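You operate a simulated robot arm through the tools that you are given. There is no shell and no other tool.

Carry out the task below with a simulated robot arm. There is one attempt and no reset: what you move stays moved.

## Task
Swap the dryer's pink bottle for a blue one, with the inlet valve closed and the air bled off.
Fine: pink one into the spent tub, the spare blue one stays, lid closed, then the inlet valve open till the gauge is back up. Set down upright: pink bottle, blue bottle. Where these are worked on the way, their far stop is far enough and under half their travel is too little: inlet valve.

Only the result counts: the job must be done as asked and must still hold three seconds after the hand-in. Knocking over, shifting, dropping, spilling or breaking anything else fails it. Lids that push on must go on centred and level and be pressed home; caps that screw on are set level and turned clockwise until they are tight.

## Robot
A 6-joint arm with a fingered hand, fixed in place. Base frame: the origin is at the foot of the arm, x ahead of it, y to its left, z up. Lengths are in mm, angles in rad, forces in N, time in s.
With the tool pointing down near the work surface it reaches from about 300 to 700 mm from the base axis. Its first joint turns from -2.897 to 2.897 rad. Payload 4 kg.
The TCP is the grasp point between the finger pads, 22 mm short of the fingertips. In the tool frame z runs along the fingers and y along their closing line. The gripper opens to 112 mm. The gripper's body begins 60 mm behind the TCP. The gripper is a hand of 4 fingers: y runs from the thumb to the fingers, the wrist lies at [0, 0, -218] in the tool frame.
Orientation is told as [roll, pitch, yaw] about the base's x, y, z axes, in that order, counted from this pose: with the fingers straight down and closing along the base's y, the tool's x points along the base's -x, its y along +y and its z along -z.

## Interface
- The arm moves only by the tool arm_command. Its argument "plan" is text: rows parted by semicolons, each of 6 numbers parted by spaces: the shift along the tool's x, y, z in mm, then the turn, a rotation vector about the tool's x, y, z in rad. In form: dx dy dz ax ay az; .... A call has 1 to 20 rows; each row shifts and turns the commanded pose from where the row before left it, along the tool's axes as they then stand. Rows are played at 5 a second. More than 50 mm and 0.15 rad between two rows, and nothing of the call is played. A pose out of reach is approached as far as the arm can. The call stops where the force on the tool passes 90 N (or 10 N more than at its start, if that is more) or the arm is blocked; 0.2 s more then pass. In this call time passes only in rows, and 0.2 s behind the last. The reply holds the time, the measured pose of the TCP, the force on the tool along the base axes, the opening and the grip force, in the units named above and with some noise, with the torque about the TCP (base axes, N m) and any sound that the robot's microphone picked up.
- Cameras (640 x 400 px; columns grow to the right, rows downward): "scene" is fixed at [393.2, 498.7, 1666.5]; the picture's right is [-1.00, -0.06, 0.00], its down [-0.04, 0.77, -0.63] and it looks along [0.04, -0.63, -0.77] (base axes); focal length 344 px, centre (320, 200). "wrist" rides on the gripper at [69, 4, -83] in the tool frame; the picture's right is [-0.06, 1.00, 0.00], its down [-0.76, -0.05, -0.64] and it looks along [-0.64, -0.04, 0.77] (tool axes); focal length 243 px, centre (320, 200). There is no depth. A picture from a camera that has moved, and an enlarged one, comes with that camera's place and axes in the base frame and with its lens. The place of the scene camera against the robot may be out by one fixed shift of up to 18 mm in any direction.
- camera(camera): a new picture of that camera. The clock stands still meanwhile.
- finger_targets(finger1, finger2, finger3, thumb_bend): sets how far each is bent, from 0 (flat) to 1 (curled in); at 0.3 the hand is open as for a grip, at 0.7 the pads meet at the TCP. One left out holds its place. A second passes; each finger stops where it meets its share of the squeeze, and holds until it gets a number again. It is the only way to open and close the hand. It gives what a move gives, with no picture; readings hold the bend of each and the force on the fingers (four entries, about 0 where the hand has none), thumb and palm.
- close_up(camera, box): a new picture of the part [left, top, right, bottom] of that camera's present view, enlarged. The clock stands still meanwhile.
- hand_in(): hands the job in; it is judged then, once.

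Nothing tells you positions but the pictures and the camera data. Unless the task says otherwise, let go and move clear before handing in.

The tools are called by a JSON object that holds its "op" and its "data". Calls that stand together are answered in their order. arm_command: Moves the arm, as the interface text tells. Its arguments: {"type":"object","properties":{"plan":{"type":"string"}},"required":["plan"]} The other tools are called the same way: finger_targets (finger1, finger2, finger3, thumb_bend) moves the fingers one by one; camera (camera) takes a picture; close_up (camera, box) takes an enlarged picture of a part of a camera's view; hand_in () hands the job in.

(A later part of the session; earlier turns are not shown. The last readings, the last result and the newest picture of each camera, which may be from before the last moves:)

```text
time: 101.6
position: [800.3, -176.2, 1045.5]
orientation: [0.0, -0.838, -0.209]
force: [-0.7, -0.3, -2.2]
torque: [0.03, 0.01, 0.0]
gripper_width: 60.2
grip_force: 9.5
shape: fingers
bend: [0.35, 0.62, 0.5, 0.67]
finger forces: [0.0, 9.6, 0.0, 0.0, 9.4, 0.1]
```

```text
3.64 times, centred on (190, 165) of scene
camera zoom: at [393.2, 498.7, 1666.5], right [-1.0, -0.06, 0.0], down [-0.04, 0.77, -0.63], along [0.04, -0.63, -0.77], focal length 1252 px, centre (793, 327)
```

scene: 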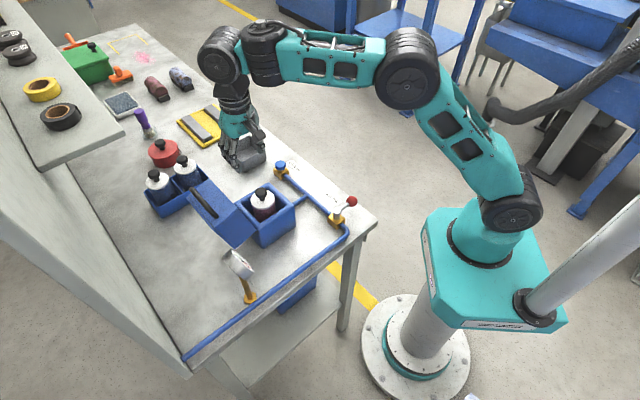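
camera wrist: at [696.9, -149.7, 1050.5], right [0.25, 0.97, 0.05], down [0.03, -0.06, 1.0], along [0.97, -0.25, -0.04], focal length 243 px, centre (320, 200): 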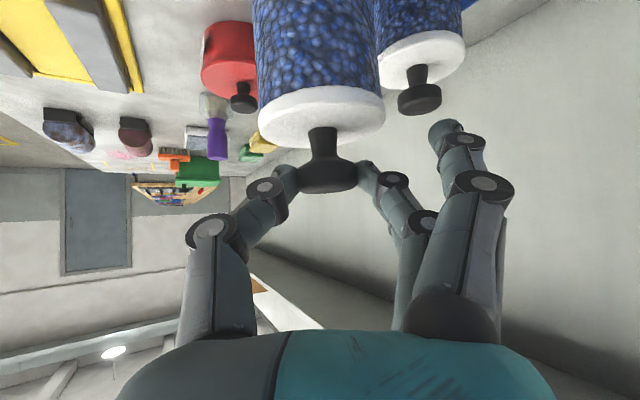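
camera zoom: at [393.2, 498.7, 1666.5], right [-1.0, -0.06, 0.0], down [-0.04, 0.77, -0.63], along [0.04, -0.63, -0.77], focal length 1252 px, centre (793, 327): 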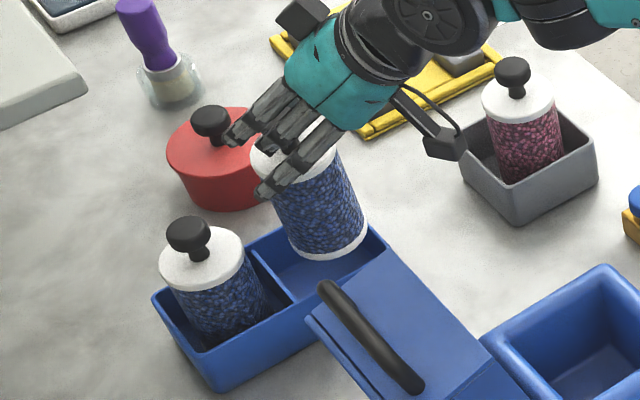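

The blue bottle hangs vertical and clear of the tray. I'll carry it back toward the dryer in two legs, keeping clear of the open lid.

{"op": "arm_command", "data": {"plan": "-3.7 0 -3.4 0 0 0; -3.7 0 -3.4 0 0 0; 7 0.8 -12 0 0 0; 7 0.8 -12 0 0 0; 7.5 0.8 -12 0 0 0; 7.5 0.8 -12 0 0 0; 7.5 0.8 -12 0 0 0; 7.5 0.8 -12 0 0 0; 7.5 0.8 -12 0 0 0; 7 0.8 -12 0 0 0"}}

{"op": "camera", "data": {"camera": "wrist"}}

{"op": "close_up", "data": {"camera": "scene", "box": [160, 90, 320, 230]}}

```text
time: 103.8
position: [694.1, -147.1, 1077.1]
orientation: [0.0, -0.838, -0.21]
force: [0.3, 0.2, -2.3]
torque: [0.02, 0.06, -0.01]
gripper_width: 60.2
grip_force: 9.7
shape: fingers
bend: [0.35, 0.62, 0.5, 0.67]
finger forces: [0.0, 9.7, 0.0, 0.1, 9.2, 0.0]
```

```text
taken
camera wrist: at [589.7, -120.2, 1081.1], right [0.25, 0.97, 0.05], down [0.02, -0.05, 1.0], along [0.97, -0.25, -0.04], focal length 243 px, centre (320, 200)
```

wrist: 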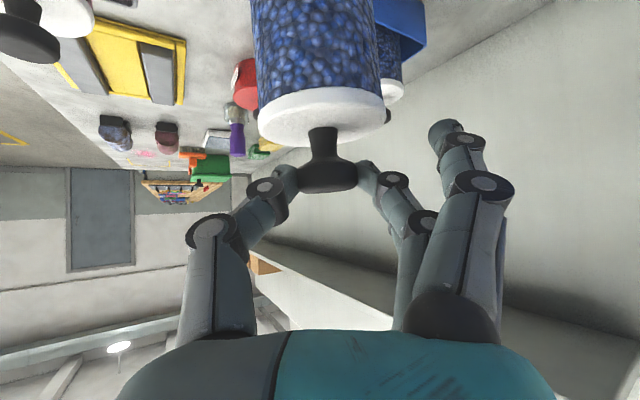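

```text
2.86 times, centred on (240, 160) of scene
camera zoom: at [393.2, 498.7, 1666.5], right [-1.0, -0.06, 0.0], down [-0.04, 0.77, -0.63], along [0.04, -0.63, -0.77], focal length 983 px, centre (549, 314)
```

zoom: 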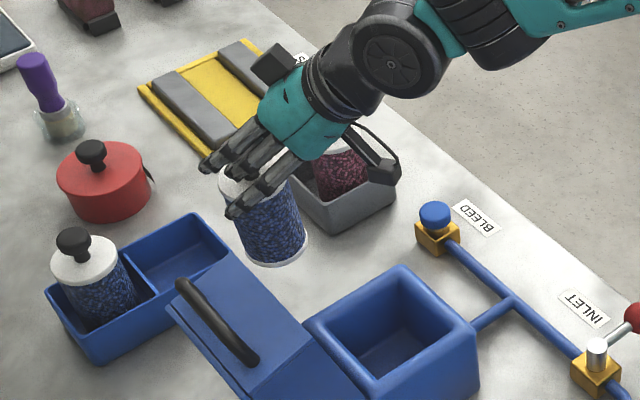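

Steady. Now up a little and across to above the dryer opening.

{"op": "arm_command", "data": {"plan": "-7.5 0 -6.7 0 0 0; -7.5 0 -6.7 0 0 0; 9.5 6.2 -10.5 0 0 0; 9.5 6.2 -10.5 0 0 0; 9.5 6.2 -10.5 0 0 0; 9.5 6.2 -10.5 0 0 0; 9.5 6.2 -10.5 0 0 0; 9.5 6.2 -10.5 0 0 0; 9.5 6.2 -10.5 0 0 0; 9.5 6.2 -10.5 0 0 0; 9.5 6.2 -10.5 0 0 0; 9.5 6.2 -10.5 0 0 0)"}}

{"op": "camera", "data": {"camera": "wrist"}}

{"op": "close_up", "data": {"camera": "scene", "box": [210, 100, 330, 240]}}

```text
refused: plan must be text of numbers, spaces and semicolons
```

```text
taken
camera wrist: at [589.7, -120.2, 1081.1], right [0.25, 0.97, 0.05], down [0.02, -0.05, 1.0], along [0.97, -0.25, -0.04], focal length 243 px, centre (320, 200)
```

wrist: 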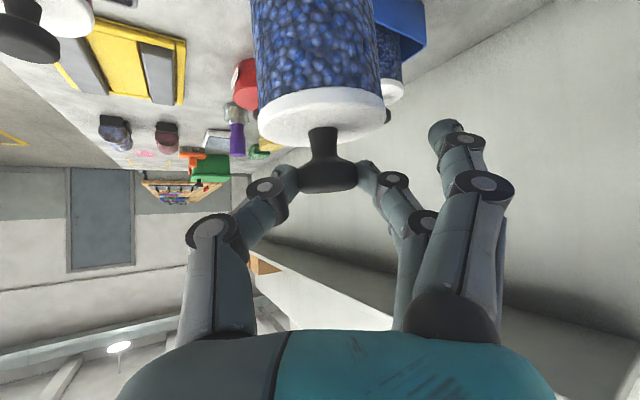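

```text
2.86 times, centred on (270, 170) of scene
camera zoom: at [393.2, 498.7, 1666.5], right [-1.0, -0.06, 0.0], down [-0.04, 0.77, -0.63], along [0.04, -0.63, -0.77], focal length 983 px, centre (463, 286)
```

zoom: 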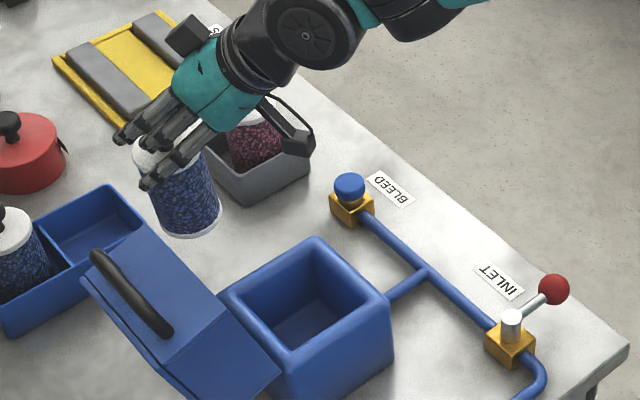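

The command had a stray character and nothing was played; the bottle still hangs where it was. Sending it again.

{"op": "arm_command", "data": {"plan": "-7.5 0 -6.7 0 0 0; -7.5 0 -6.7 0 0 0; 9.5 6.2 -10.5 0 0 0; 9.5 6.2 -10.5 0 0 0; 9.5 6.2 -10.5 0 0 0; 9.5 6.2 -10.5 0 0 0; 9.5 6.2 -10.5 0 0 0; 9.5 6.2 -10.5 0 0 0; 9.5 6.2 -10.5 0 0 0; 9.5 6.2 -10.5 0 0 0; 9.5 6.2 -10.5 0 0 0; 9.5 6.2 -10.5 0 0 0"}}

{"op": "camera", "data": {"camera": "wrist"}}

{"op": "close_up", "data": {"camera": "scene", "box": [210, 100, 330, 240]}}

```text
time: 106.4
position: [569.3, -55.7, 1097.0]
orientation: [0.0, -0.836, -0.211]
force: [0.3, -0.6, -3.1]
torque: [0.01, 0.03, 0.0]
gripper_width: 60.5
grip_force: 9.2
shape: fingers
bend: [0.35, 0.62, 0.5, 0.67]
finger forces: [0.0, 9.5, 0.0, 0.0, 9.4, 0.0]
```

```text
taken
camera wrist: at [464.7, -29.7, 1100.5], right [0.25, 0.97, 0.05], down [0.03, -0.06, 1.0], along [0.97, -0.25, -0.04], focal length 243 px, centre (320, 200)
```

wrist: 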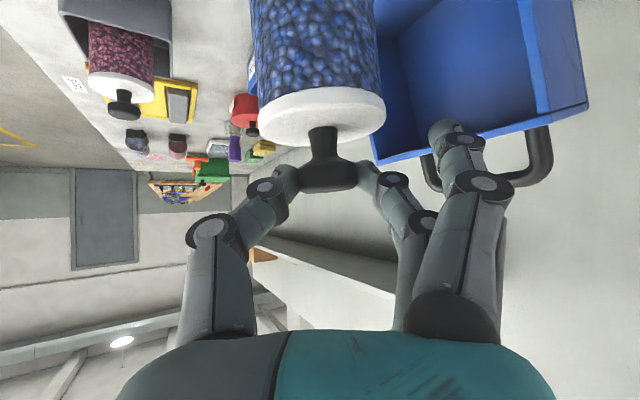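

```text
2.86 times, centred on (270, 170) of scene
camera zoom: at [393.2, 498.7, 1666.5], right [-1.0, -0.06, 0.0], down [-0.04, 0.77, -0.63], along [0.04, -0.63, -0.77], focal length 983 px, centre (463, 286)
```

zoom: 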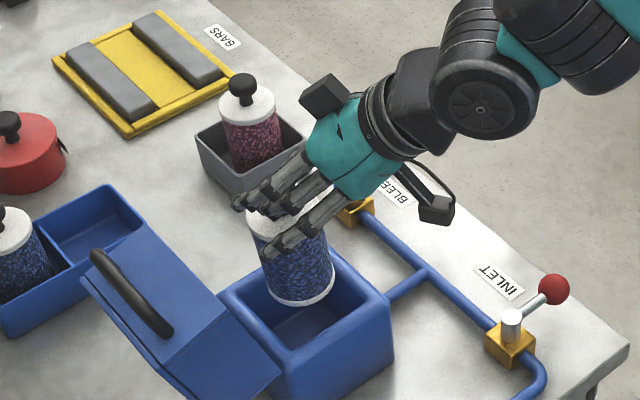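

The bottle is above the dryer opening. I'll zoom to judge its alignment over the opening before lowering.

{"op": "close_up", "data": {"camera": "scene", "box": [235, 170, 305, 235]}}

{"op": "close_up", "data": {"camera": "wrist", "box": [220, 0, 420, 200]}}

```text
6.15 times, centred on (270, 202) of scene
camera zoom: at [393.2, 498.7, 1666.5], right [-1.0, -0.06, 0.0], down [-0.04, 0.77, -0.63], along [0.04, -0.63, -0.77], focal length 2118 px, centre (628, 185)
```

zoom: 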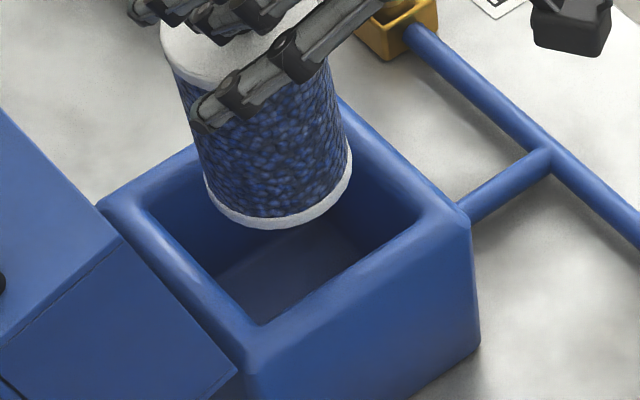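

```text
2.00 times, centred on (320, 100) of wrist
camera zoom: at [464.7, -29.7, 1100.5], right [0.25, 0.97, 0.05], down [0.03, -0.06, 1.0], along [0.97, -0.25, -0.04], focal length 485 px, centre (320, 400)
```

zoom: 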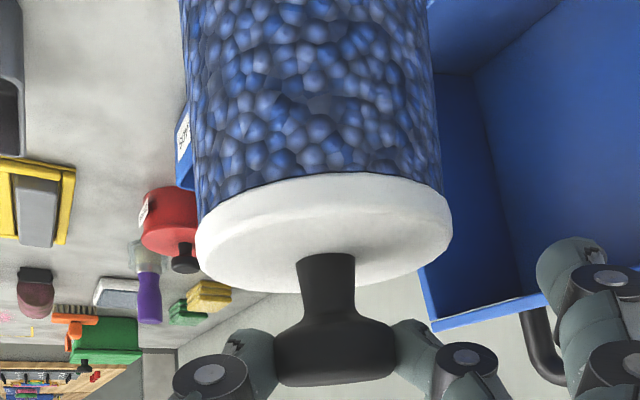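

The base is centred over the opening to within a couple of millimetres. Lowering straight down in stages.

{"op": "arm_command", "data": {"plan": "5.9 0 5.4 0 0 0; 5.9 0 5.4 0 0 0; 5.9 0 5.4 0 0 0; 5.9 0 5.4 0 0 0; 5.9 0 5.4 0 0 0"}}

{"op": "close_up", "data": {"camera": "scene", "box": [235, 170, 305, 235]}}

```text
time: 107.6
position: [569.2, -56.5, 1056.7]
orientation: [0.0, -0.837, -0.211]
force: [0.2, 0.3, -2.9]
torque: [0.01, 0.02, -0.01]
gripper_width: 60.1
grip_force: 9.5
shape: fingers
bend: [0.35, 0.62, 0.5, 0.67]
finger forces: [0.0, 9.4, 0.1, 0.0, 9.4, 0.0]
```

```text
6.15 times, centred on (270, 202) of scene
camera zoom: at [393.2, 498.7, 1666.5], right [-1.0, -0.06, 0.0], down [-0.04, 0.77, -0.63], along [0.04, -0.63, -0.77], focal length 2118 px, centre (628, 185)
```

zoom: 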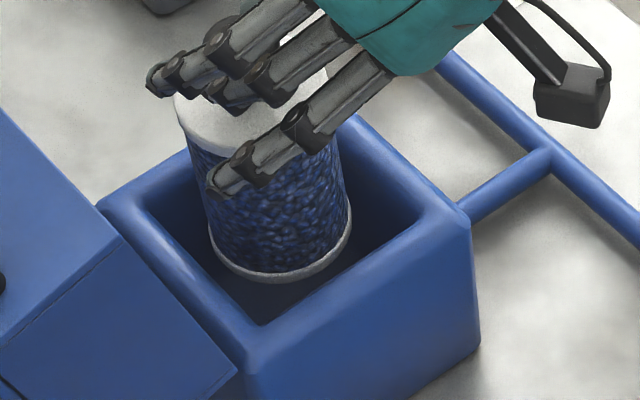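

It enters the opening without touching. Continuing down.

{"op": "arm_command", "data": {"plan": "5.2 0 4.7 0 0 0; 5.2 0 4.7 0 0 0; 5.2 0 4.7 0 0 0; 5.2 0 4.7 0 0 0; 5.2 0 4.7 0 0 0"}}

{"op": "close_up", "data": {"camera": "scene", "box": [235, 170, 305, 235]}}

{"op": "camera", "data": {"camera": "wrist"}}

```text
time: 108.8
position: [568.6, -55.7, 1021.9]
orientation: [-0.001, -0.838, -0.209]
force: [0.3, -0.3, -2.1]
torque: [0.02, -0.03, -0.01]
gripper_width: 60.1
grip_force: 9.1
shape: fingers
bend: [0.35, 0.62, 0.5, 0.67]
finger forces: [0.0, 9.6, 0.0, 0.1, 9.3, 0.0]
```

```text
6.15 times, centred on (270, 202) of scene
camera zoom: at [393.2, 498.7, 1666.5], right [-1.0, -0.06, 0.0], down [-0.04, 0.77, -0.63], along [0.04, -0.63, -0.77], focal length 2118 px, centre (628, 185)
```

zoom: 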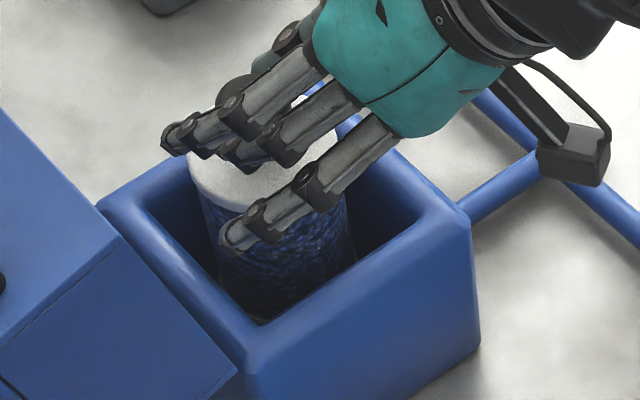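

```text
taken
camera wrist: at [465.5, -30.4, 1026.2], right [0.25, 0.97, 0.05], down [0.02, -0.05, 1.0], along [0.97, -0.25, -0.04], focal length 243 px, centre (320, 200)
```

wrist: 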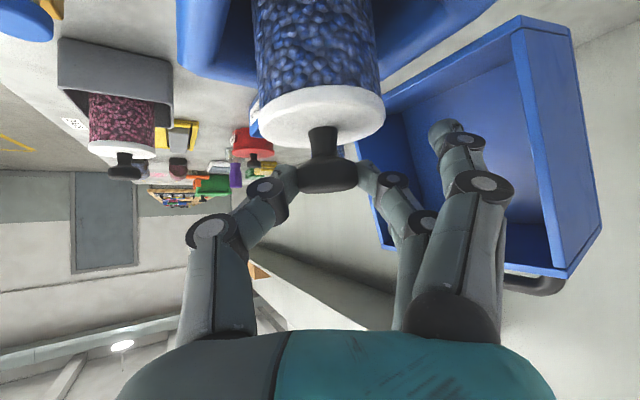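

{"op": "arm_command", "data": {"plan": "2.2 0 2 0 0 0; 2.2 0 2 0 0 0; 2.2 0 2 0 0 0; 2.2 0 2 0 0 0"}}

{"op": "arm_command", "data": {"plan": "1.5 0 1.34 0 0 0; 1.5 0 1.34 0 0 0"}}

```text
time: 109.8
position: [568.5, -56.2, 1010.3]
orientation: [0.0, -0.839, -0.21]
force: [0.0, 0.9, -1.6]
torque: [0.0, 0.02, 0.02]
gripper_width: 60.2
grip_force: 9.7
shape: fingers
bend: [0.35, 0.62, 0.5, 0.67]
finger forces: [0.0, 9.5, 0.0, 0.1, 9.3, 0.0]
```

```text
time: 110.4
position: [569.6, -56.5, 1005.0]
orientation: [0.0, -0.836, -0.21]
force: [-0.5, -0.1, -1.7]
torque: [-0.01, 0.01, 0.0]
gripper_width: 60.1
grip_force: 9.0
shape: fingers
bend: [0.35, 0.62, 0.5, 0.67]
finger forces: [0.1, 9.5, 0.0, 0.0, 9.3, 0.0]
```

{"op": "arm_command", "data": {"plan": "1.1 0 1 0 0 0; 1.1 0 1 0 0 0"}}

{"op": "arm_command", "data": {"plan": "1.1 0 1 0 0 0; 0 0 0 0 0 0"}}

```text
time: 111.0
position: [568.9, -57.2, 1003.4]
orientation: [-0.001, -0.839, -0.21]
force: [-0.6, 0.3, -2.2]
torque: [-0.01, 0.04, -0.02]
gripper_width: 60.1
grip_force: 9.5
shape: fingers
bend: [0.35, 0.62, 0.5, 0.67]
finger forces: [0.1, 9.4, 0.0, 0.0, 9.3, 0.0]
```

```text
time: 111.6
position: [570.8, -57.7, 1002.7]
orientation: [-0.001, -0.836, -0.209]
force: [0.7, 0.7, 0.6]
torque: [0.0, -0.03, -0.01]
gripper_width: 60.2
grip_force: 10.3
shape: fingers
bend: [0.35, 0.62, 0.5, 0.67]
finger forces: [0.1, 9.8, 0.0, 0.1, 10.5, 0.0]
```

The weight has come off: the bottle stands on the dryer floor. Opening gradually.

{"op": "finger_targets", "data": {"finger2": 0.58, "thumb_bend": 0.62}}

{"op": "finger_targets", "data": {"finger2": 0.45, "finger3": 0.42, "thumb_bend": 0.45}}

{"op": "camera", "data": {"camera": "wrist"}}

{"op": "close_up", "data": {"camera": "scene", "box": [235, 170, 305, 235]}}

```text
time: 112.6
position: [570.0, -56.2, 1002.6]
orientation: [0.001, -0.837, -0.21]
force: [0.2, -0.8, 0.9]
torque: [-0.03, -0.01, 0.02]
gripper_width: 62.9
grip_force: 0.5
shape: fingers
bend: [0.35, 0.57, 0.5, 0.62]
finger forces: [0.1, 0.1, 0.0, 0.1, 1.1, 0.0]
```

```text
time: 113.6
position: [569.7, -56.5, 1001.2]
orientation: [0.001, -0.837, -0.209]
force: [0.3, -0.6, 0.5]
torque: [0.0, 0.01, 0.01]
gripper_width: 85.5
grip_force: 0.1
shape: fingers
bend: [0.35, 0.45, 0.42, 0.45]
finger forces: [0.0, 0.0, 0.1, 0.1, 0.0, 0.1]
```

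```text
taken
camera wrist: at [465.5, -30.6, 1005.3], right [0.25, 0.97, 0.05], down [0.02, -0.05, 1.0], along [0.97, -0.25, -0.04], focal length 243 px, centre (320, 200)
```

wrist: 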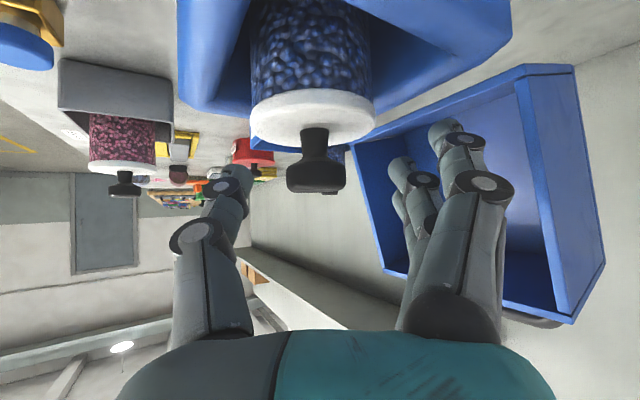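

```text
6.15 times, centred on (270, 202) of scene
camera zoom: at [393.2, 498.7, 1666.5], right [-1.0, -0.06, 0.0], down [-0.04, 0.77, -0.63], along [0.04, -0.63, -0.77], focal length 2118 px, centre (628, 185)
```

zoom: 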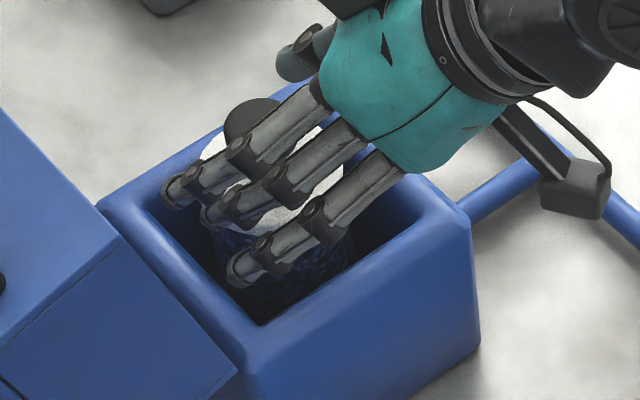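

The blue bottle stands upright in the dryer. I'll withdraw the hand back along its axis and up, then level it.

{"op": "arm_command", "data": {"plan": "0 0 -15 0 0 0; 0 0 -20 0 0 0; 0 0 -25 0 0 0; 0 0 -25 0 0 0; -15 0 -13.4 0 0 0; -15 0 -13.4 0 0 0; -15 0 -13.4 0 0 0; 0 0 0 0 0.14 0; 0 0 0 0 0.14 0; 0 0 0 0 0.14 0; 0 0 0 0 0.14 0; 0 0 0 0 0.14 0; 0 0 0 0 0.137 0; 0 0 0 0 0 0.149; 0 0 0 0 0 0.149; 0 0 0 0 0 0.149; 0 0 0 0 0 0.149"}}

{"op": "camera", "data": {"camera": "wrist"}}

{"op": "camera", "data": {"camera": "scene"}}

```text
time: 117.2
position: [508.5, -42.6, 1118.7]
orientation: [-0.001, -0.001, -0.807]
force: [-0.2, 1.4, -0.8]
torque: [0.05, -0.02, -0.05]
gripper_width: 85.6
grip_force: 0.0
shape: fingers
bend: [0.35, 0.45, 0.42, 0.45]
finger forces: [0.0, 0.0, 0.0, 0.0, 0.0, 0.0]
```

```text
taken
camera wrist: at [463.7, 9.2, 1201.6], right [0.77, 0.64, 0.0], down [0.49, -0.59, 0.64], along [0.41, -0.49, -0.77], focal length 243 px, centre (320, 200)
```

wrist: 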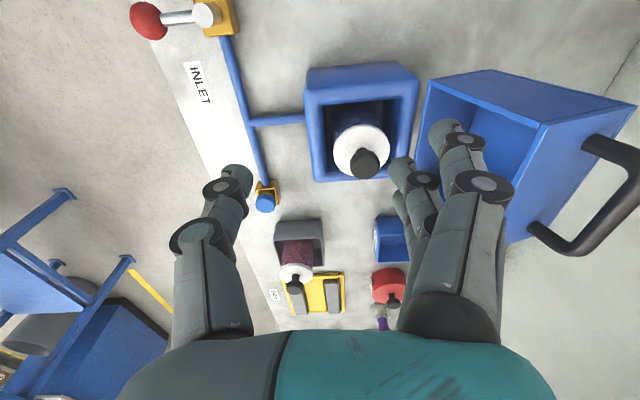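

```text
taken
```

scene: 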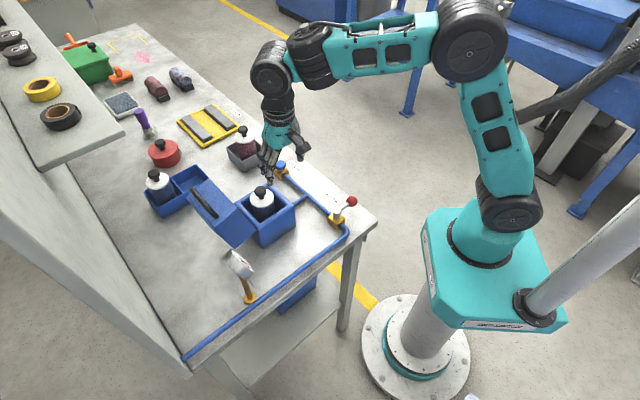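

Everything is in place: pink in the tub, blue in the dryer, spare blue in the tray. Now I'll go back to the lid handle to close the lid the way I opened it.

{"op": "arm_command", "data": {"plan": "-32.7 35.7 0 0 0 0; -32.7 35.7 0 0 0 0; 0 0 0 -0.127 0 0; 0 0 0 -0.127 0 0; 0 0 0 -0.126 0 0; 0.6 25 9.5 0 0 0; 0.6 25 9.5 0 0 0; 0.6 25 9.5 0 0 0; 0.6 25 9.5 0 0 0"}}

{"op": "camera", "data": {"camera": "wrist"}}

{"op": "close_up", "data": {"camera": "scene", "box": [150, 90, 310, 250]}}

```text
time: 119.2
position: [679.7, 34.7, 1121.4]
orientation: [0.381, -0.002, -0.806]
force: [0.1, -0.3, -0.5]
torque: [-0.01, 0.0, -0.01]
gripper_width: 85.9
grip_force: 0.0
shape: fingers
bend: [0.35, 0.45, 0.42, 0.45]
finger forces: [0.0, 0.0, 0.0, 0.0, 0.1, 0.0]
```

```text
taken
camera wrist: at [613.1, 66.0, 1199.5], right [0.71, 0.6, 0.37], down [0.32, -0.75, 0.58], along [0.62, -0.29, -0.73], focal length 243 px, centre (320, 200)
```

wrist: 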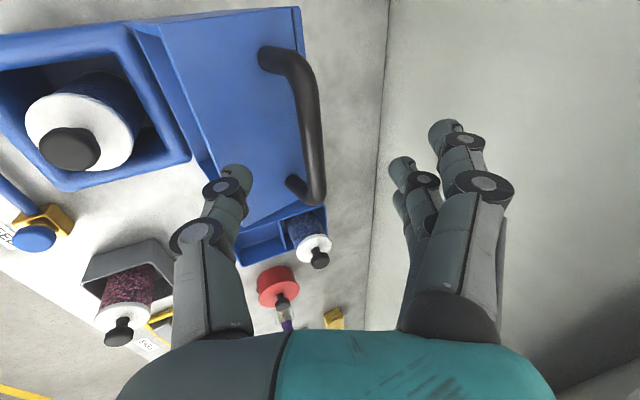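

```text
2.50 times, centred on (230, 170) of scene
camera zoom: at [393.2, 498.7, 1666.5], right [-1.0, -0.06, 0.0], down [-0.04, 0.77, -0.63], along [0.04, -0.63, -0.77], focal length 860 px, centre (545, 275)
```

zoom: 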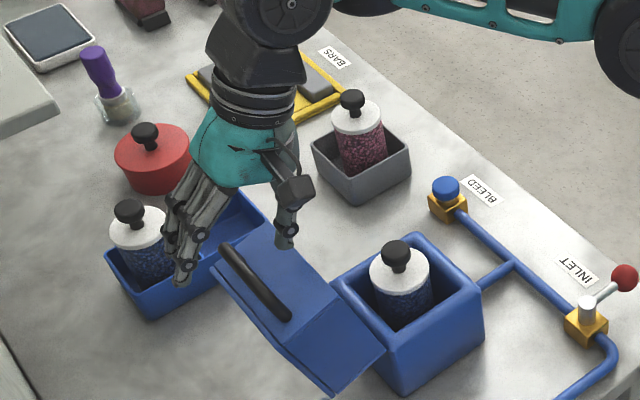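

The hand is above the handle again; the bar is at about e1≈519, z≈1077. I'll bring the thumb in a bit so it clears the lid rim, then lower so the bar enters the grip.

{"op": "finger_targets", "data": {"finger1": 0.45, "finger2": 0.45, "finger3": 0.45, "thumb_bend": 0.58}}

{"op": "arm_command", "data": {"plan": "0 -0.4 10 0 0 0; 0 -0.4 10 0 0 0; 0 -0.3 10 0 0 0"}}

{"op": "camera", "data": {"camera": "wrist"}}

{"op": "close_up", "data": {"camera": "scene", "box": [170, 140, 270, 240]}}

```text
time: 120.2
position: [680.5, 35.1, 1120.9]
orientation: [0.382, -0.001, -0.807]
force: [0.5, -0.8, -0.8]
torque: [0.01, 0.02, -0.01]
gripper_width: 55.6
grip_force: 0.1
shape: fingers
bend: [0.45, 0.45, 0.45, 0.57]
finger forces: [0.0, 0.0, 0.1, 0.1, 0.0, 0.1]
```

```text
time: 121.0
position: [688.2, 41.9, 1091.5]
orientation: [0.382, -0.001, -0.807]
force: [-0.1, -0.1, -0.4]
torque: [0.02, 0.01, -0.02]
gripper_width: 55.5
grip_force: 0.1
shape: fingers
bend: [0.45, 0.45, 0.45, 0.57]
finger forces: [0.0, 0.1, 0.0, 0.0, 0.2, 0.0]
```

```text
taken
camera wrist: at [620.9, 72.6, 1170.9], right [0.71, 0.6, 0.37], down [0.32, -0.75, 0.58], along [0.62, -0.29, -0.73], focal length 243 px, centre (320, 200)
```

wrist: 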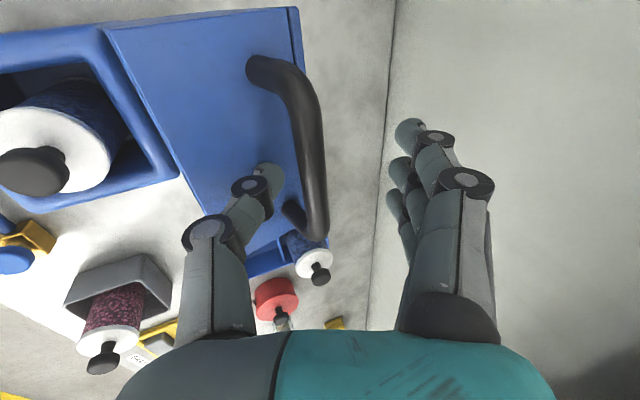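

```text
4.00 times, centred on (220, 190) of scene
camera zoom: at [393.2, 498.7, 1666.5], right [-1.0, -0.06, 0.0], down [-0.04, 0.77, -0.63], along [0.04, -0.63, -0.77], focal length 1377 px, centre (720, 240)
```

zoom: 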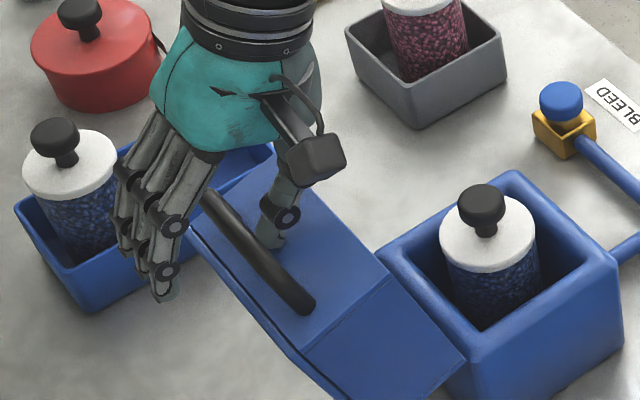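

{"op": "arm_command", "data": {"plan": "0 0 4 0 0 0; 0 0 4 0 0 0"}}

{"op": "close_up", "data": {"camera": "wrist", "box": [180, 40, 440, 260]}}

```text
time: 121.6
position: [691.1, 44.6, 1086.4]
orientation: [0.382, -0.003, -0.806]
force: [-1.0, -1.2, 10.8]
torque: [-0.14, 0.12, 0.0]
gripper_width: 49.8
grip_force: 5.0
shape: fingers
bend: [0.45, 0.45, 0.45, 0.6]
finger forces: [0.1, 0.0, 0.0, 0.0, 10.0, 0.0]
```

```text
1.82 times, centred on (310, 150) of wrist
camera zoom: at [622.9, 75.0, 1164.5], right [0.71, 0.6, 0.37], down [0.32, -0.75, 0.58], along [0.62, -0.29, -0.73], focal length 441 px, centre (338, 291)
```

zoom: 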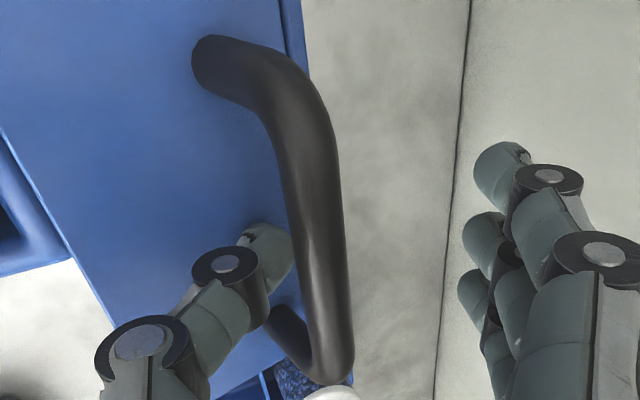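

The thumb tip is touching the lid's face, so the bar is already deep in the grip. I'll back off 7 mm and close on the bar.

{"op": "arm_command", "data": {"plan": "0 0 -7 0 0 0"}}

{"op": "finger_targets", "data": {"finger1": 0.72, "finger2": 0.72, "finger3": 0.72, "thumb_bend": 0.7}}

{"op": "close_up", "data": {"camera": "wrist", "box": [180, 40, 440, 260]}}

```text
time: 122.0
position: [687.3, 42.7, 1090.2]
orientation: [0.38, 0.002, -0.807]
force: [0.3, 0.2, 1.2]
torque: [0.0, -0.03, -0.01]
gripper_width: 53.4
grip_force: 0.2
shape: fingers
bend: [0.45, 0.45, 0.45, 0.58]
finger forces: [0.0, 0.0, 0.1, 0.0, 0.8, 0.0]
```

```text
time: 123.0
position: [688.7, 43.5, 1091.5]
orientation: [0.379, 0.0, -0.807]
force: [-1.4, -0.1, -4.6]
torque: [0.03, 0.01, -0.02]
gripper_width: 10.5
grip_force: 2.5
shape: fingers
bend: [0.72, 0.71, 0.71, 0.68]
finger forces: [0.3, 0.7, 0.8, 0.0, 3.9, 0.1]
```

```text
1.82 times, centred on (310, 150) of wrist
camera zoom: at [621.5, 73.3, 1169.6], right [0.71, 0.6, 0.37], down [0.33, -0.75, 0.58], along [0.62, -0.29, -0.73], focal length 441 px, centre (338, 291)
```

zoom: 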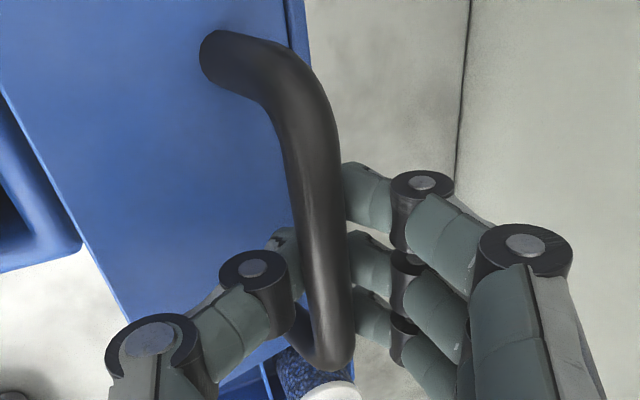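

Bar gripped. Now I'll retrace the arc backwards, first lifting the lid back toward vertical.

{"op": "arm_command", "data": {"plan": "0 -4.79 -4.27 -0.0493 0 0; 0 -4.58 -4.5 -0.0493 0 0; 0 -4.34 -4.73 -0.0493 0 0; 0 -5.16 -6.3 -0.0505 0 0; 0 -4.83 -6.56 -0.0505 0 0; 0 -4.5 -6.79 -0.0505 0 0; 0 -4.15 -7.01 -0.0505 0 0"}}

{"op": "camera", "data": {"camera": "wrist"}}

{"op": "close_up", "data": {"camera": "scene", "box": [180, 110, 310, 250]}}

```text
time: 124.6
position: [652.4, 8.1, 1109.0]
orientation: [0.73, 0.0, -0.807]
force: [0.9, -0.9, -2.2]
torque: [-0.01, -0.01, 0.0]
gripper_width: 10.3
grip_force: 2.6
shape: fingers
bend: [0.72, 0.71, 0.71, 0.69]
finger forces: [0.5, 0.7, 0.8, 0.1, 3.2, 0.0]
```

```text
taken
camera wrist: at [567.9, 21.8, 1174.1], right [0.58, 0.47, 0.66], down [0.19, -0.87, 0.45], along [0.79, -0.13, -0.6], focal length 243 px, centre (320, 200)
```

wrist: 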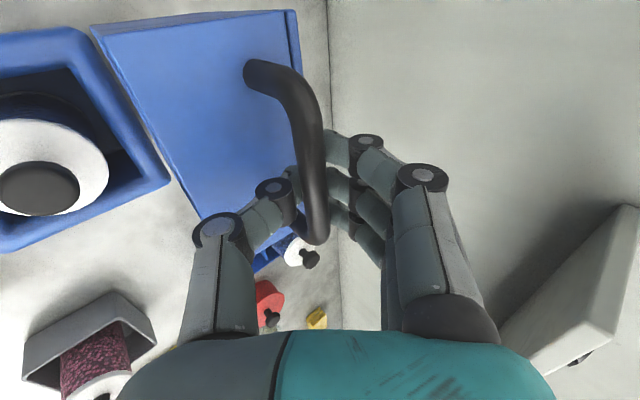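

```text
2.86 times, centred on (245, 180) of scene
camera zoom: at [393.2, 498.7, 1666.5], right [-1.0, -0.06, 0.0], down [-0.04, 0.77, -0.63], along [0.04, -0.63, -0.77], focal length 983 px, centre (534, 257)
```

zoom: 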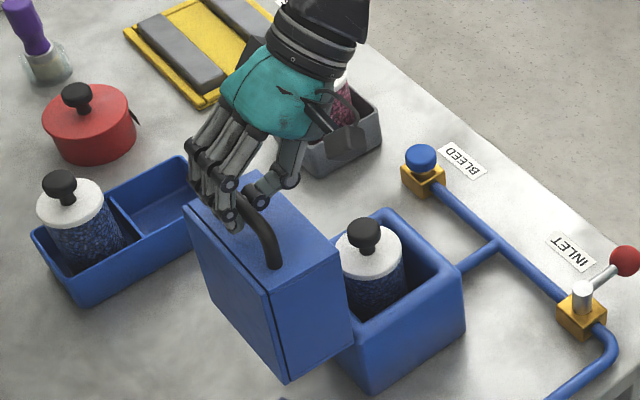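

The lid follows the hand back. Continuing over the top.

{"op": "arm_command", "data": {"plan": "0 -4.98 -7 -0.05 0 0; 0 -4.98 -6.88 -0.05 0 0; 0 -5.07 -6.72 -0.05 0 0; 0 -5.19 -6.58 -0.05 0 0; 0 -5.18 -6.59 -0.05 0 0; 0 -5.09 -6.68 -0.05 0 0; 0 -5.03 -6.58 -0.05 0 0; 0 -5.14 -6.58 -0.05 0 0; 0 -5.25 -6.62 -0.05 0 0; 0 -5.28 -6.72 -0.05 0 0; 0 -5.41 -6.8 -0.05 0 0; 0 -5.45 -6.95 -0.05 0 0"}}

{"op": "camera", "data": {"camera": "wrist"}}

{"op": "close_up", "data": {"camera": "scene", "box": [200, 110, 330, 250]}}

```text
time: 127.2
position: [581.6, -60.7, 1100.3]
orientation: [1.329, -0.001, -0.805]
force: [1.3, -0.7, -3.1]
torque: [-0.05, 0.0, -0.03]
gripper_width: 9.9
grip_force: 2.4
shape: fingers
bend: [0.72, 0.72, 0.72, 0.69]
finger forces: [0.1, 0.4, 0.5, 0.0, 3.3, 0.0]
```

```text
taken
camera wrist: at [476.0, -66.8, 1124.6], right [0.22, 0.12, 0.97], down [0.07, -0.99, 0.11], along [0.97, 0.05, -0.22], focal length 243 px, centre (320, 200)
```

wrist: 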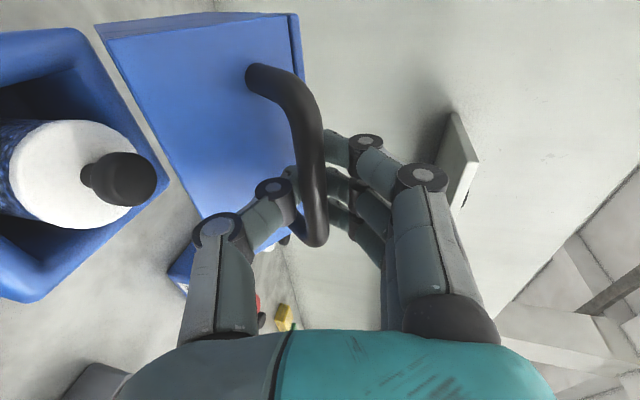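

```text
2.86 times, centred on (265, 180) of scene
camera zoom: at [393.2, 498.7, 1666.5], right [-1.0, -0.06, 0.0], down [-0.04, 0.77, -0.63], along [0.04, -0.63, -0.77], focal length 983 px, centre (477, 257)
```

zoom: 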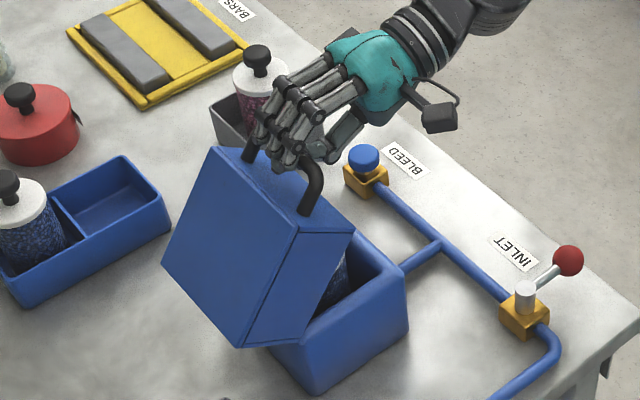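

At about 49° now; lowering the lid along the same arc.

{"op": "arm_command", "data": {"plan": "0 -5.8 -6.5 0 0 0; 0 -5.8 -6.5 0 0 0; 0 -6.4 -5.9 0 0 0; 0 -6.4 -5.9 0 0 0; 0 -6.95 -5.25 0 0 0; 0 -6.95 -5.25 0 0 0; 0 -7.45 -4.5 0 0 0; 0 -7.45 -4.5 0 0 0; 0 -7.85 -3.7 0 0 0; 0 -7.85 -3.7 0 0 0; 0 -8.2 -3 0 0 0; 0 -8.2 -3 0 0 0"}}

{"op": "camera", "data": {"camera": "wrist"}}

{"op": "close_up", "data": {"camera": "scene", "box": [200, 110, 330, 250]}}

```text
time: 129.8
position: [525.9, -113.8, 1030.4]
orientation: [1.327, 0.0, -0.804]
force: [2.4, 1.7, -1.7]
torque: [0.01, 0.01, 0.0]
gripper_width: 9.0
grip_force: 1.0
shape: fingers
bend: [0.72, 0.72, 0.72, 0.69]
finger forces: [0.0, 0.0, 0.0, 0.0, 2.3, 0.0]
```

```text
taken
camera wrist: at [420.8, -119.4, 1055.2], right [0.22, 0.12, 0.97], down [0.07, -0.99, 0.11], along [0.97, 0.05, -0.22], focal length 243 px, centre (320, 200)
```

wrist: 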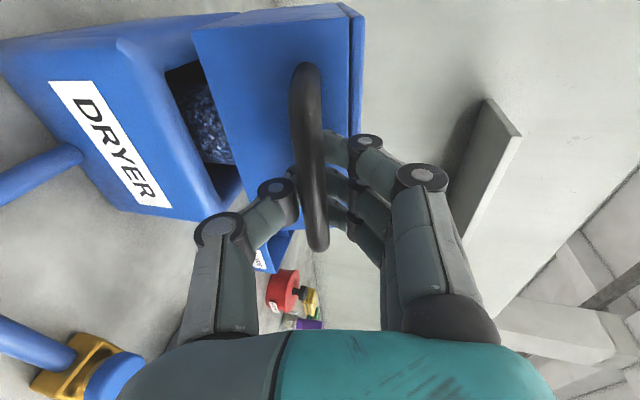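

```text
2.86 times, centred on (265, 180) of scene
camera zoom: at [393.2, 498.7, 1666.5], right [-1.0, -0.06, 0.0], down [-0.04, 0.77, -0.63], along [0.04, -0.63, -0.77], focal length 983 px, centre (477, 257)
```

zoom: 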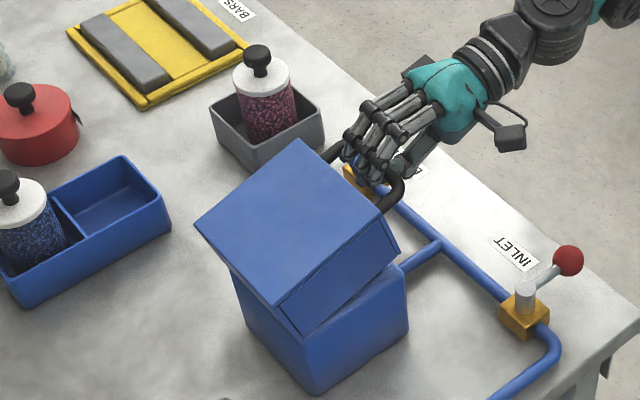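

Nearly there. Lowering the last part slowly until it seats.

{"op": "arm_command", "data": {"plan": "0 -8.4 -2.1 0 0 0; 0 -8.4 -2.1 0 0 0; 0 -8.6 -1.3 0 0 0; 0 -8.6 -1.2 0 0 0; 0 -3 -0.2 0 0 0; 0 -3 -0.2 0 0 0; 0 -3 -0.2 0 0 0"}}

{"op": "camera", "data": {"camera": "wrist"}}

{"op": "close_up", "data": {"camera": "scene", "box": [210, 130, 320, 250]}}

```text
time: 131.4
position: [513.3, -126.5, 990.6]
orientation: [1.33, -0.001, -0.806]
force: [0.9, 2.6, 3.7]
torque: [-0.05, -0.04, 0.03]
gripper_width: 8.8
grip_force: 2.4
shape: fingers
bend: [0.72, 0.71, 0.71, 0.7]
finger forces: [0.9, 1.2, 1.3, 0.0, 0.3, 0.0]
```

```text
taken
camera wrist: at [408.1, -131.8, 1015.9], right [0.22, 0.12, 0.97], down [0.07, -0.99, 0.11], along [0.97, 0.05, -0.22], focal length 243 px, centre (320, 200)
```

wrist: 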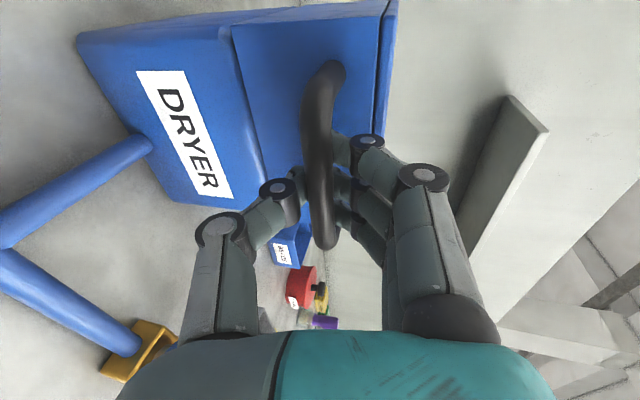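

```text
3.33 times, centred on (265, 190) of scene
camera zoom: at [393.2, 498.7, 1666.5], right [-1.0, -0.06, 0.0], down [-0.04, 0.77, -0.63], along [0.04, -0.63, -0.77], focal length 1147 px, centre (503, 233)
```

zoom: 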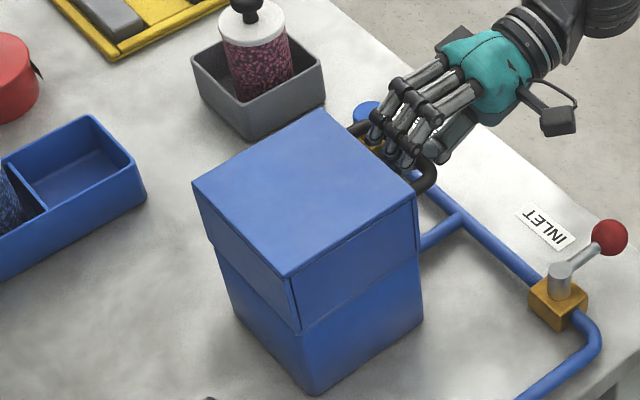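

The lid looks fully down. A small extra press to be sure it is home.

{"op": "arm_command", "data": {"plan": "0 -2 0.5 0 0 0; 0 -2 0.5 0 0 0"}}

{"op": "close_up", "data": {"camera": "scene", "box": [230, 160, 300, 250]}}

```text
time: 132.0
position: [513.8, -126.0, 987.5]
orientation: [1.329, -0.002, -0.808]
force: [1.7, 2.0, 7.0]
torque: [0.02, -0.04, 0.02]
gripper_width: 9.8
grip_force: 2.7
shape: fingers
bend: [0.71, 0.71, 0.71, 0.7]
finger forces: [1.4, 1.8, 2.2, 0.1, 0.0, 0.1]
```

```text
4.44 times, centred on (265, 205) of scene
camera zoom: at [393.2, 498.7, 1666.5], right [-1.0, -0.06, 0.0], down [-0.04, 0.77, -0.63], along [0.04, -0.63, -0.77], focal length 1530 px, centre (564, 178)
```

zoom: 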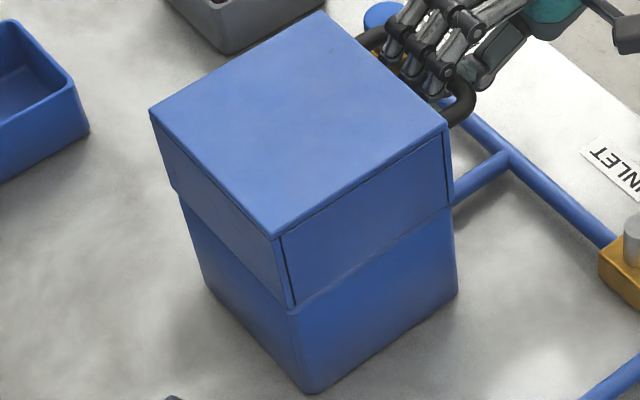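

The lid is home (7 N reaction, no further travel). I'll ease off, open the hand and back straight away from the handle.

{"op": "arm_command", "data": {"plan": "0 3 -0.7 0 0 0"}}

{"op": "finger_targets", "data": {"finger1": 0.5, "finger2": 0.5, "finger3": 0.5, "thumb_bend": 0.5}}

{"op": "arm_command", "data": {"plan": "-0.4 -5.2 -19 0 0 0; -0.4 -5.2 -19 0 0 0; -0.4 -5.2 -19 0 0 0; -0.4 -5 -18 0 0 0; 0 30 0 0 0 0; 0 40 0 0 0 0; 0 40 0 0 0 0"}}

{"op": "camera", "data": {"camera": "scene"}}

{"op": "camera", "data": {"camera": "wrist"}}

```text
time: 132.4
position: [513.4, -126.2, 989.9]
orientation: [1.326, 0.0, -0.807]
force: [3.1, 3.0, 0.1]
torque: [0.0, -0.01, 0.05]
gripper_width: 9.1
grip_force: 2.3
shape: fingers
bend: [0.71, 0.71, 0.71, 0.7]
finger forces: [1.2, 1.5, 1.8, 0.0, 0.0, 0.0]
```

```text
time: 133.4
position: [513.5, -126.4, 991.4]
orientation: [1.329, 0.001, -0.806]
force: [-0.2, 0.5, -1.2]
torque: [-0.01, 0.01, -0.04]
gripper_width: 56.8
grip_force: 0.1
shape: fingers
bend: [0.5, 0.5, 0.5, 0.5]
finger forces: [0.1, 0.0, 0.0, 0.0, 0.0, 0.0]
```

```text
time: 135.0
position: [477.1, -163.4, 1096.1]
orientation: [1.327, -0.002, -0.808]
force: [0.5, 0.4, 0.0]
torque: [0.01, 0.0, -0.01]
gripper_width: 57.0
grip_force: 0.0
shape: fingers
bend: [0.5, 0.5, 0.5, 0.5]
finger forces: [0.0, 0.0, 0.1, 0.0, 0.0, 0.0]
```

```text
taken
```

scene: 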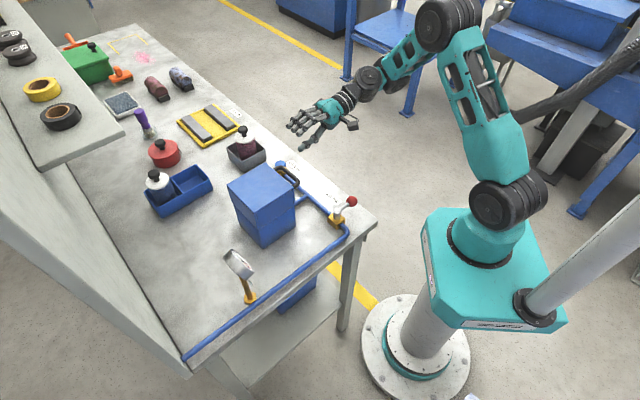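

```text
taken
camera wrist: at [372.4, -168.0, 1119.2], right [0.22, 0.12, 0.97], down [0.07, -0.99, 0.11], along [0.97, 0.05, -0.22], focal length 243 px, centre (320, 200)
```

wrist: 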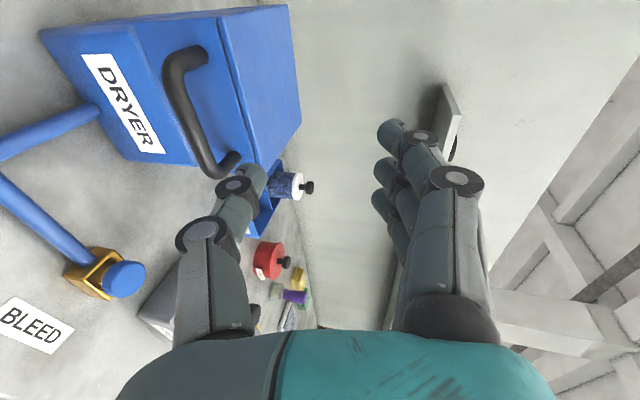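

The lid is closed and the hand is clear. Now I'll level the hand and turn it for opening the inlet valve: I'll push the ball from the robot side with the closed fist.

{"op": "arm_command", "data": {"plan": "0 0 0 0.148 0 0; 0 0 0 0.148 0 0; 0 0 0 0.148 0 0; 0 0 0 0.148 0 0; 0 0 0 0.148 0 0; 0 0 0 0.148 0 0; 0 0 0 0.148 0 0; 0 0 0 0.148 0 0; 0 0 0 0.143 0 0; 0 0 0 0 0 0.127; 0 0 0 0 0 0.127; 0 0 0 0 0 0.127; 0 0 0 0 0 0.127; 0 0 0 0 0 0.127; 0 0 0 0 0 0.128"}}

{"op": "finger_targets", "data": {"finger1": 0.7, "finger2": 0.7, "finger3": 0.7, "thumb_bend": 0.7}}

{"op": "camera", "data": {"camera": "wrist"}}

```text
time: 138.2
position: [477.8, -161.9, 1095.1]
orientation: [0.002, 0.0, -1.572]
force: [0.3, 0.0, -0.4]
torque: [-0.02, 0.02, -0.02]
gripper_width: 57.0
grip_force: 0.1
shape: fingers
bend: [0.5, 0.5, 0.5, 0.5]
finger forces: [0.0, 0.0, 0.1, 0.0, 0.0, 0.0]
```

```text
time: 139.2
position: [477.1, -161.8, 1094.8]
orientation: [0.002, 0.0, -1.57]
force: [-0.2, -0.2, 0.4]
torque: [-0.02, 0.01, -0.02]
gripper_width: 9.6
grip_force: 0.0
shape: fingers
bend: [0.7, 0.7, 0.7, 0.7]
finger forces: [0.0, 0.0, 0.1, 0.0, 0.0, 0.0]
```

```text
taken
camera wrist: at [482.0, -93.7, 1177.9], right [1.0, -0.06, 0.0], down [-0.05, -0.77, 0.64], along [-0.04, -0.64, -0.77], focal length 243 px, centre (320, 200)
```

wrist: 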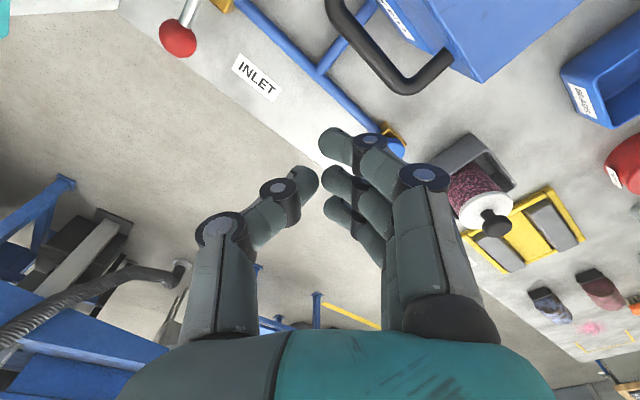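

Level at yaw −90°, fist closed. Moving over to the robot side of the inlet ball and part-way down.

{"op": "arm_command", "data": {"plan": "6 -37 0 0 0 0; 6 -37 0 0 0 0; 6 -37 0 0 0 0; 6 -37 0 0 0 0; 6 -37 0 0 0 0; 0 0 40 0 0 0; 0 0 40 0 0 0; 0 0 40 0 0 0"}}

{"op": "camera", "data": {"camera": "wrist"}}

{"op": "close_up", "data": {"camera": "scene", "box": [300, 140, 400, 240]}}

```text
time: 141.0
position: [292.5, -132.1, 975.1]
orientation: [0.003, 0.0, -1.569]
force: [0.4, -0.3, -0.4]
torque: [-0.03, 0.03, -0.02]
gripper_width: 9.8
grip_force: 0.2
shape: fingers
bend: [0.7, 0.7, 0.7, 0.7]
finger forces: [0.0, 0.0, 0.0, 0.0, 0.1, 0.0]
```

```text
taken
camera wrist: at [296.9, -64.0, 1057.8], right [1.0, -0.06, 0.0], down [-0.05, -0.77, 0.64], along [-0.04, -0.64, -0.77], focal length 243 px, centre (320, 200)
```

wrist: 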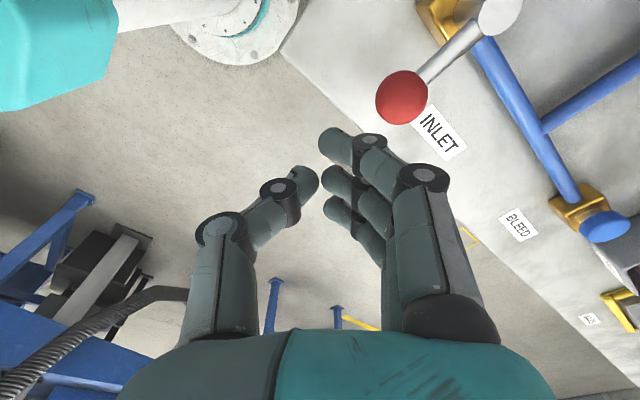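

```text
4.00 times, centred on (350, 190) of scene
camera zoom: at [393.2, 498.7, 1666.5], right [-1.0, -0.06, 0.0], down [-0.04, 0.77, -0.63], along [0.04, -0.63, -0.77], focal length 1377 px, centre (200, 240)
```

zoom: 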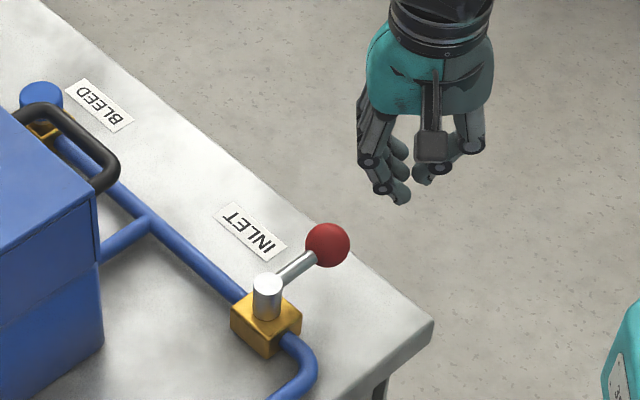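

The ball is at (345,-115) as expected; my finger backs are about 10 mm short of it. Lowering to ball height and starting to push toward +x.

{"op": "arm_command", "data": {"plan": "0 0 30 0 0 0; 0 0 25 0 0 0; 0 0 12 0 0 0; 0 5 0 0 0 0; 0 5 0 0 0 0; 0 5 0 0 0 0; 0 5 0 0 0 0; 0 5 0 0 0 0; 0 5 0 0 0 0"}}

{"op": "camera", "data": {"camera": "wrist"}}

{"op": "close_up", "data": {"camera": "scene", "box": [300, 140, 400, 240]}}

```text
time: 143.0
position: [322.1, -132.3, 907.8]
orientation: [0.003, 0.001, -1.569]
force: [-1.5, -0.4, -0.2]
torque: [0.0, -0.01, -0.01]
gripper_width: 9.5
grip_force: 0.0
shape: fingers
bend: [0.7, 0.7, 0.7, 0.7]
finger forces: [0.0, 1.3, 0.0, 0.1, 0.1, 0.0]
```

```text
taken
camera wrist: at [326.9, -63.9, 990.7], right [1.0, -0.06, 0.0], down [-0.05, -0.77, 0.64], along [-0.04, -0.64, -0.77], focal length 243 px, centre (320, 200)
```

wrist: 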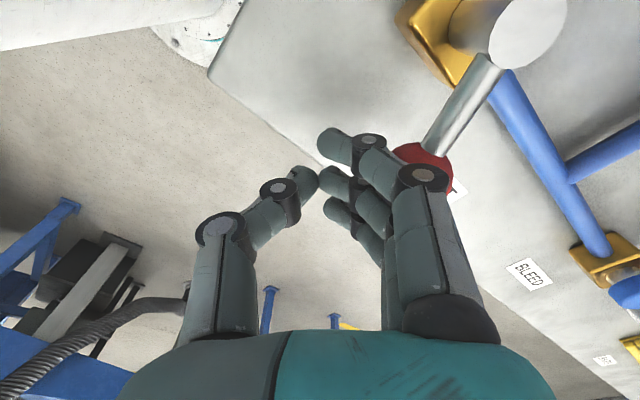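

```text
4.00 times, centred on (350, 190) of scene
camera zoom: at [393.2, 498.7, 1666.5], right [-1.0, -0.06, 0.0], down [-0.04, 0.77, -0.63], along [0.04, -0.63, -0.77], focal length 1377 px, centre (200, 240)
```

zoom: 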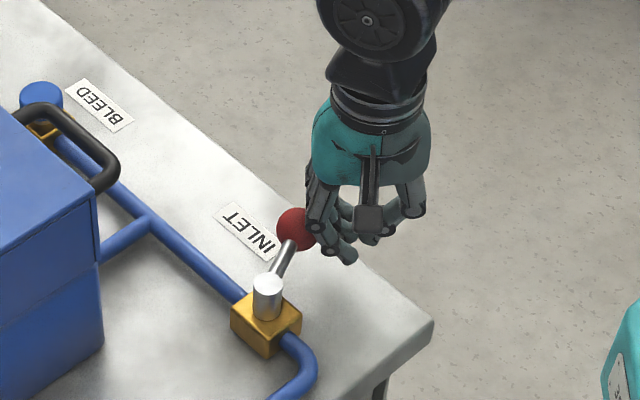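

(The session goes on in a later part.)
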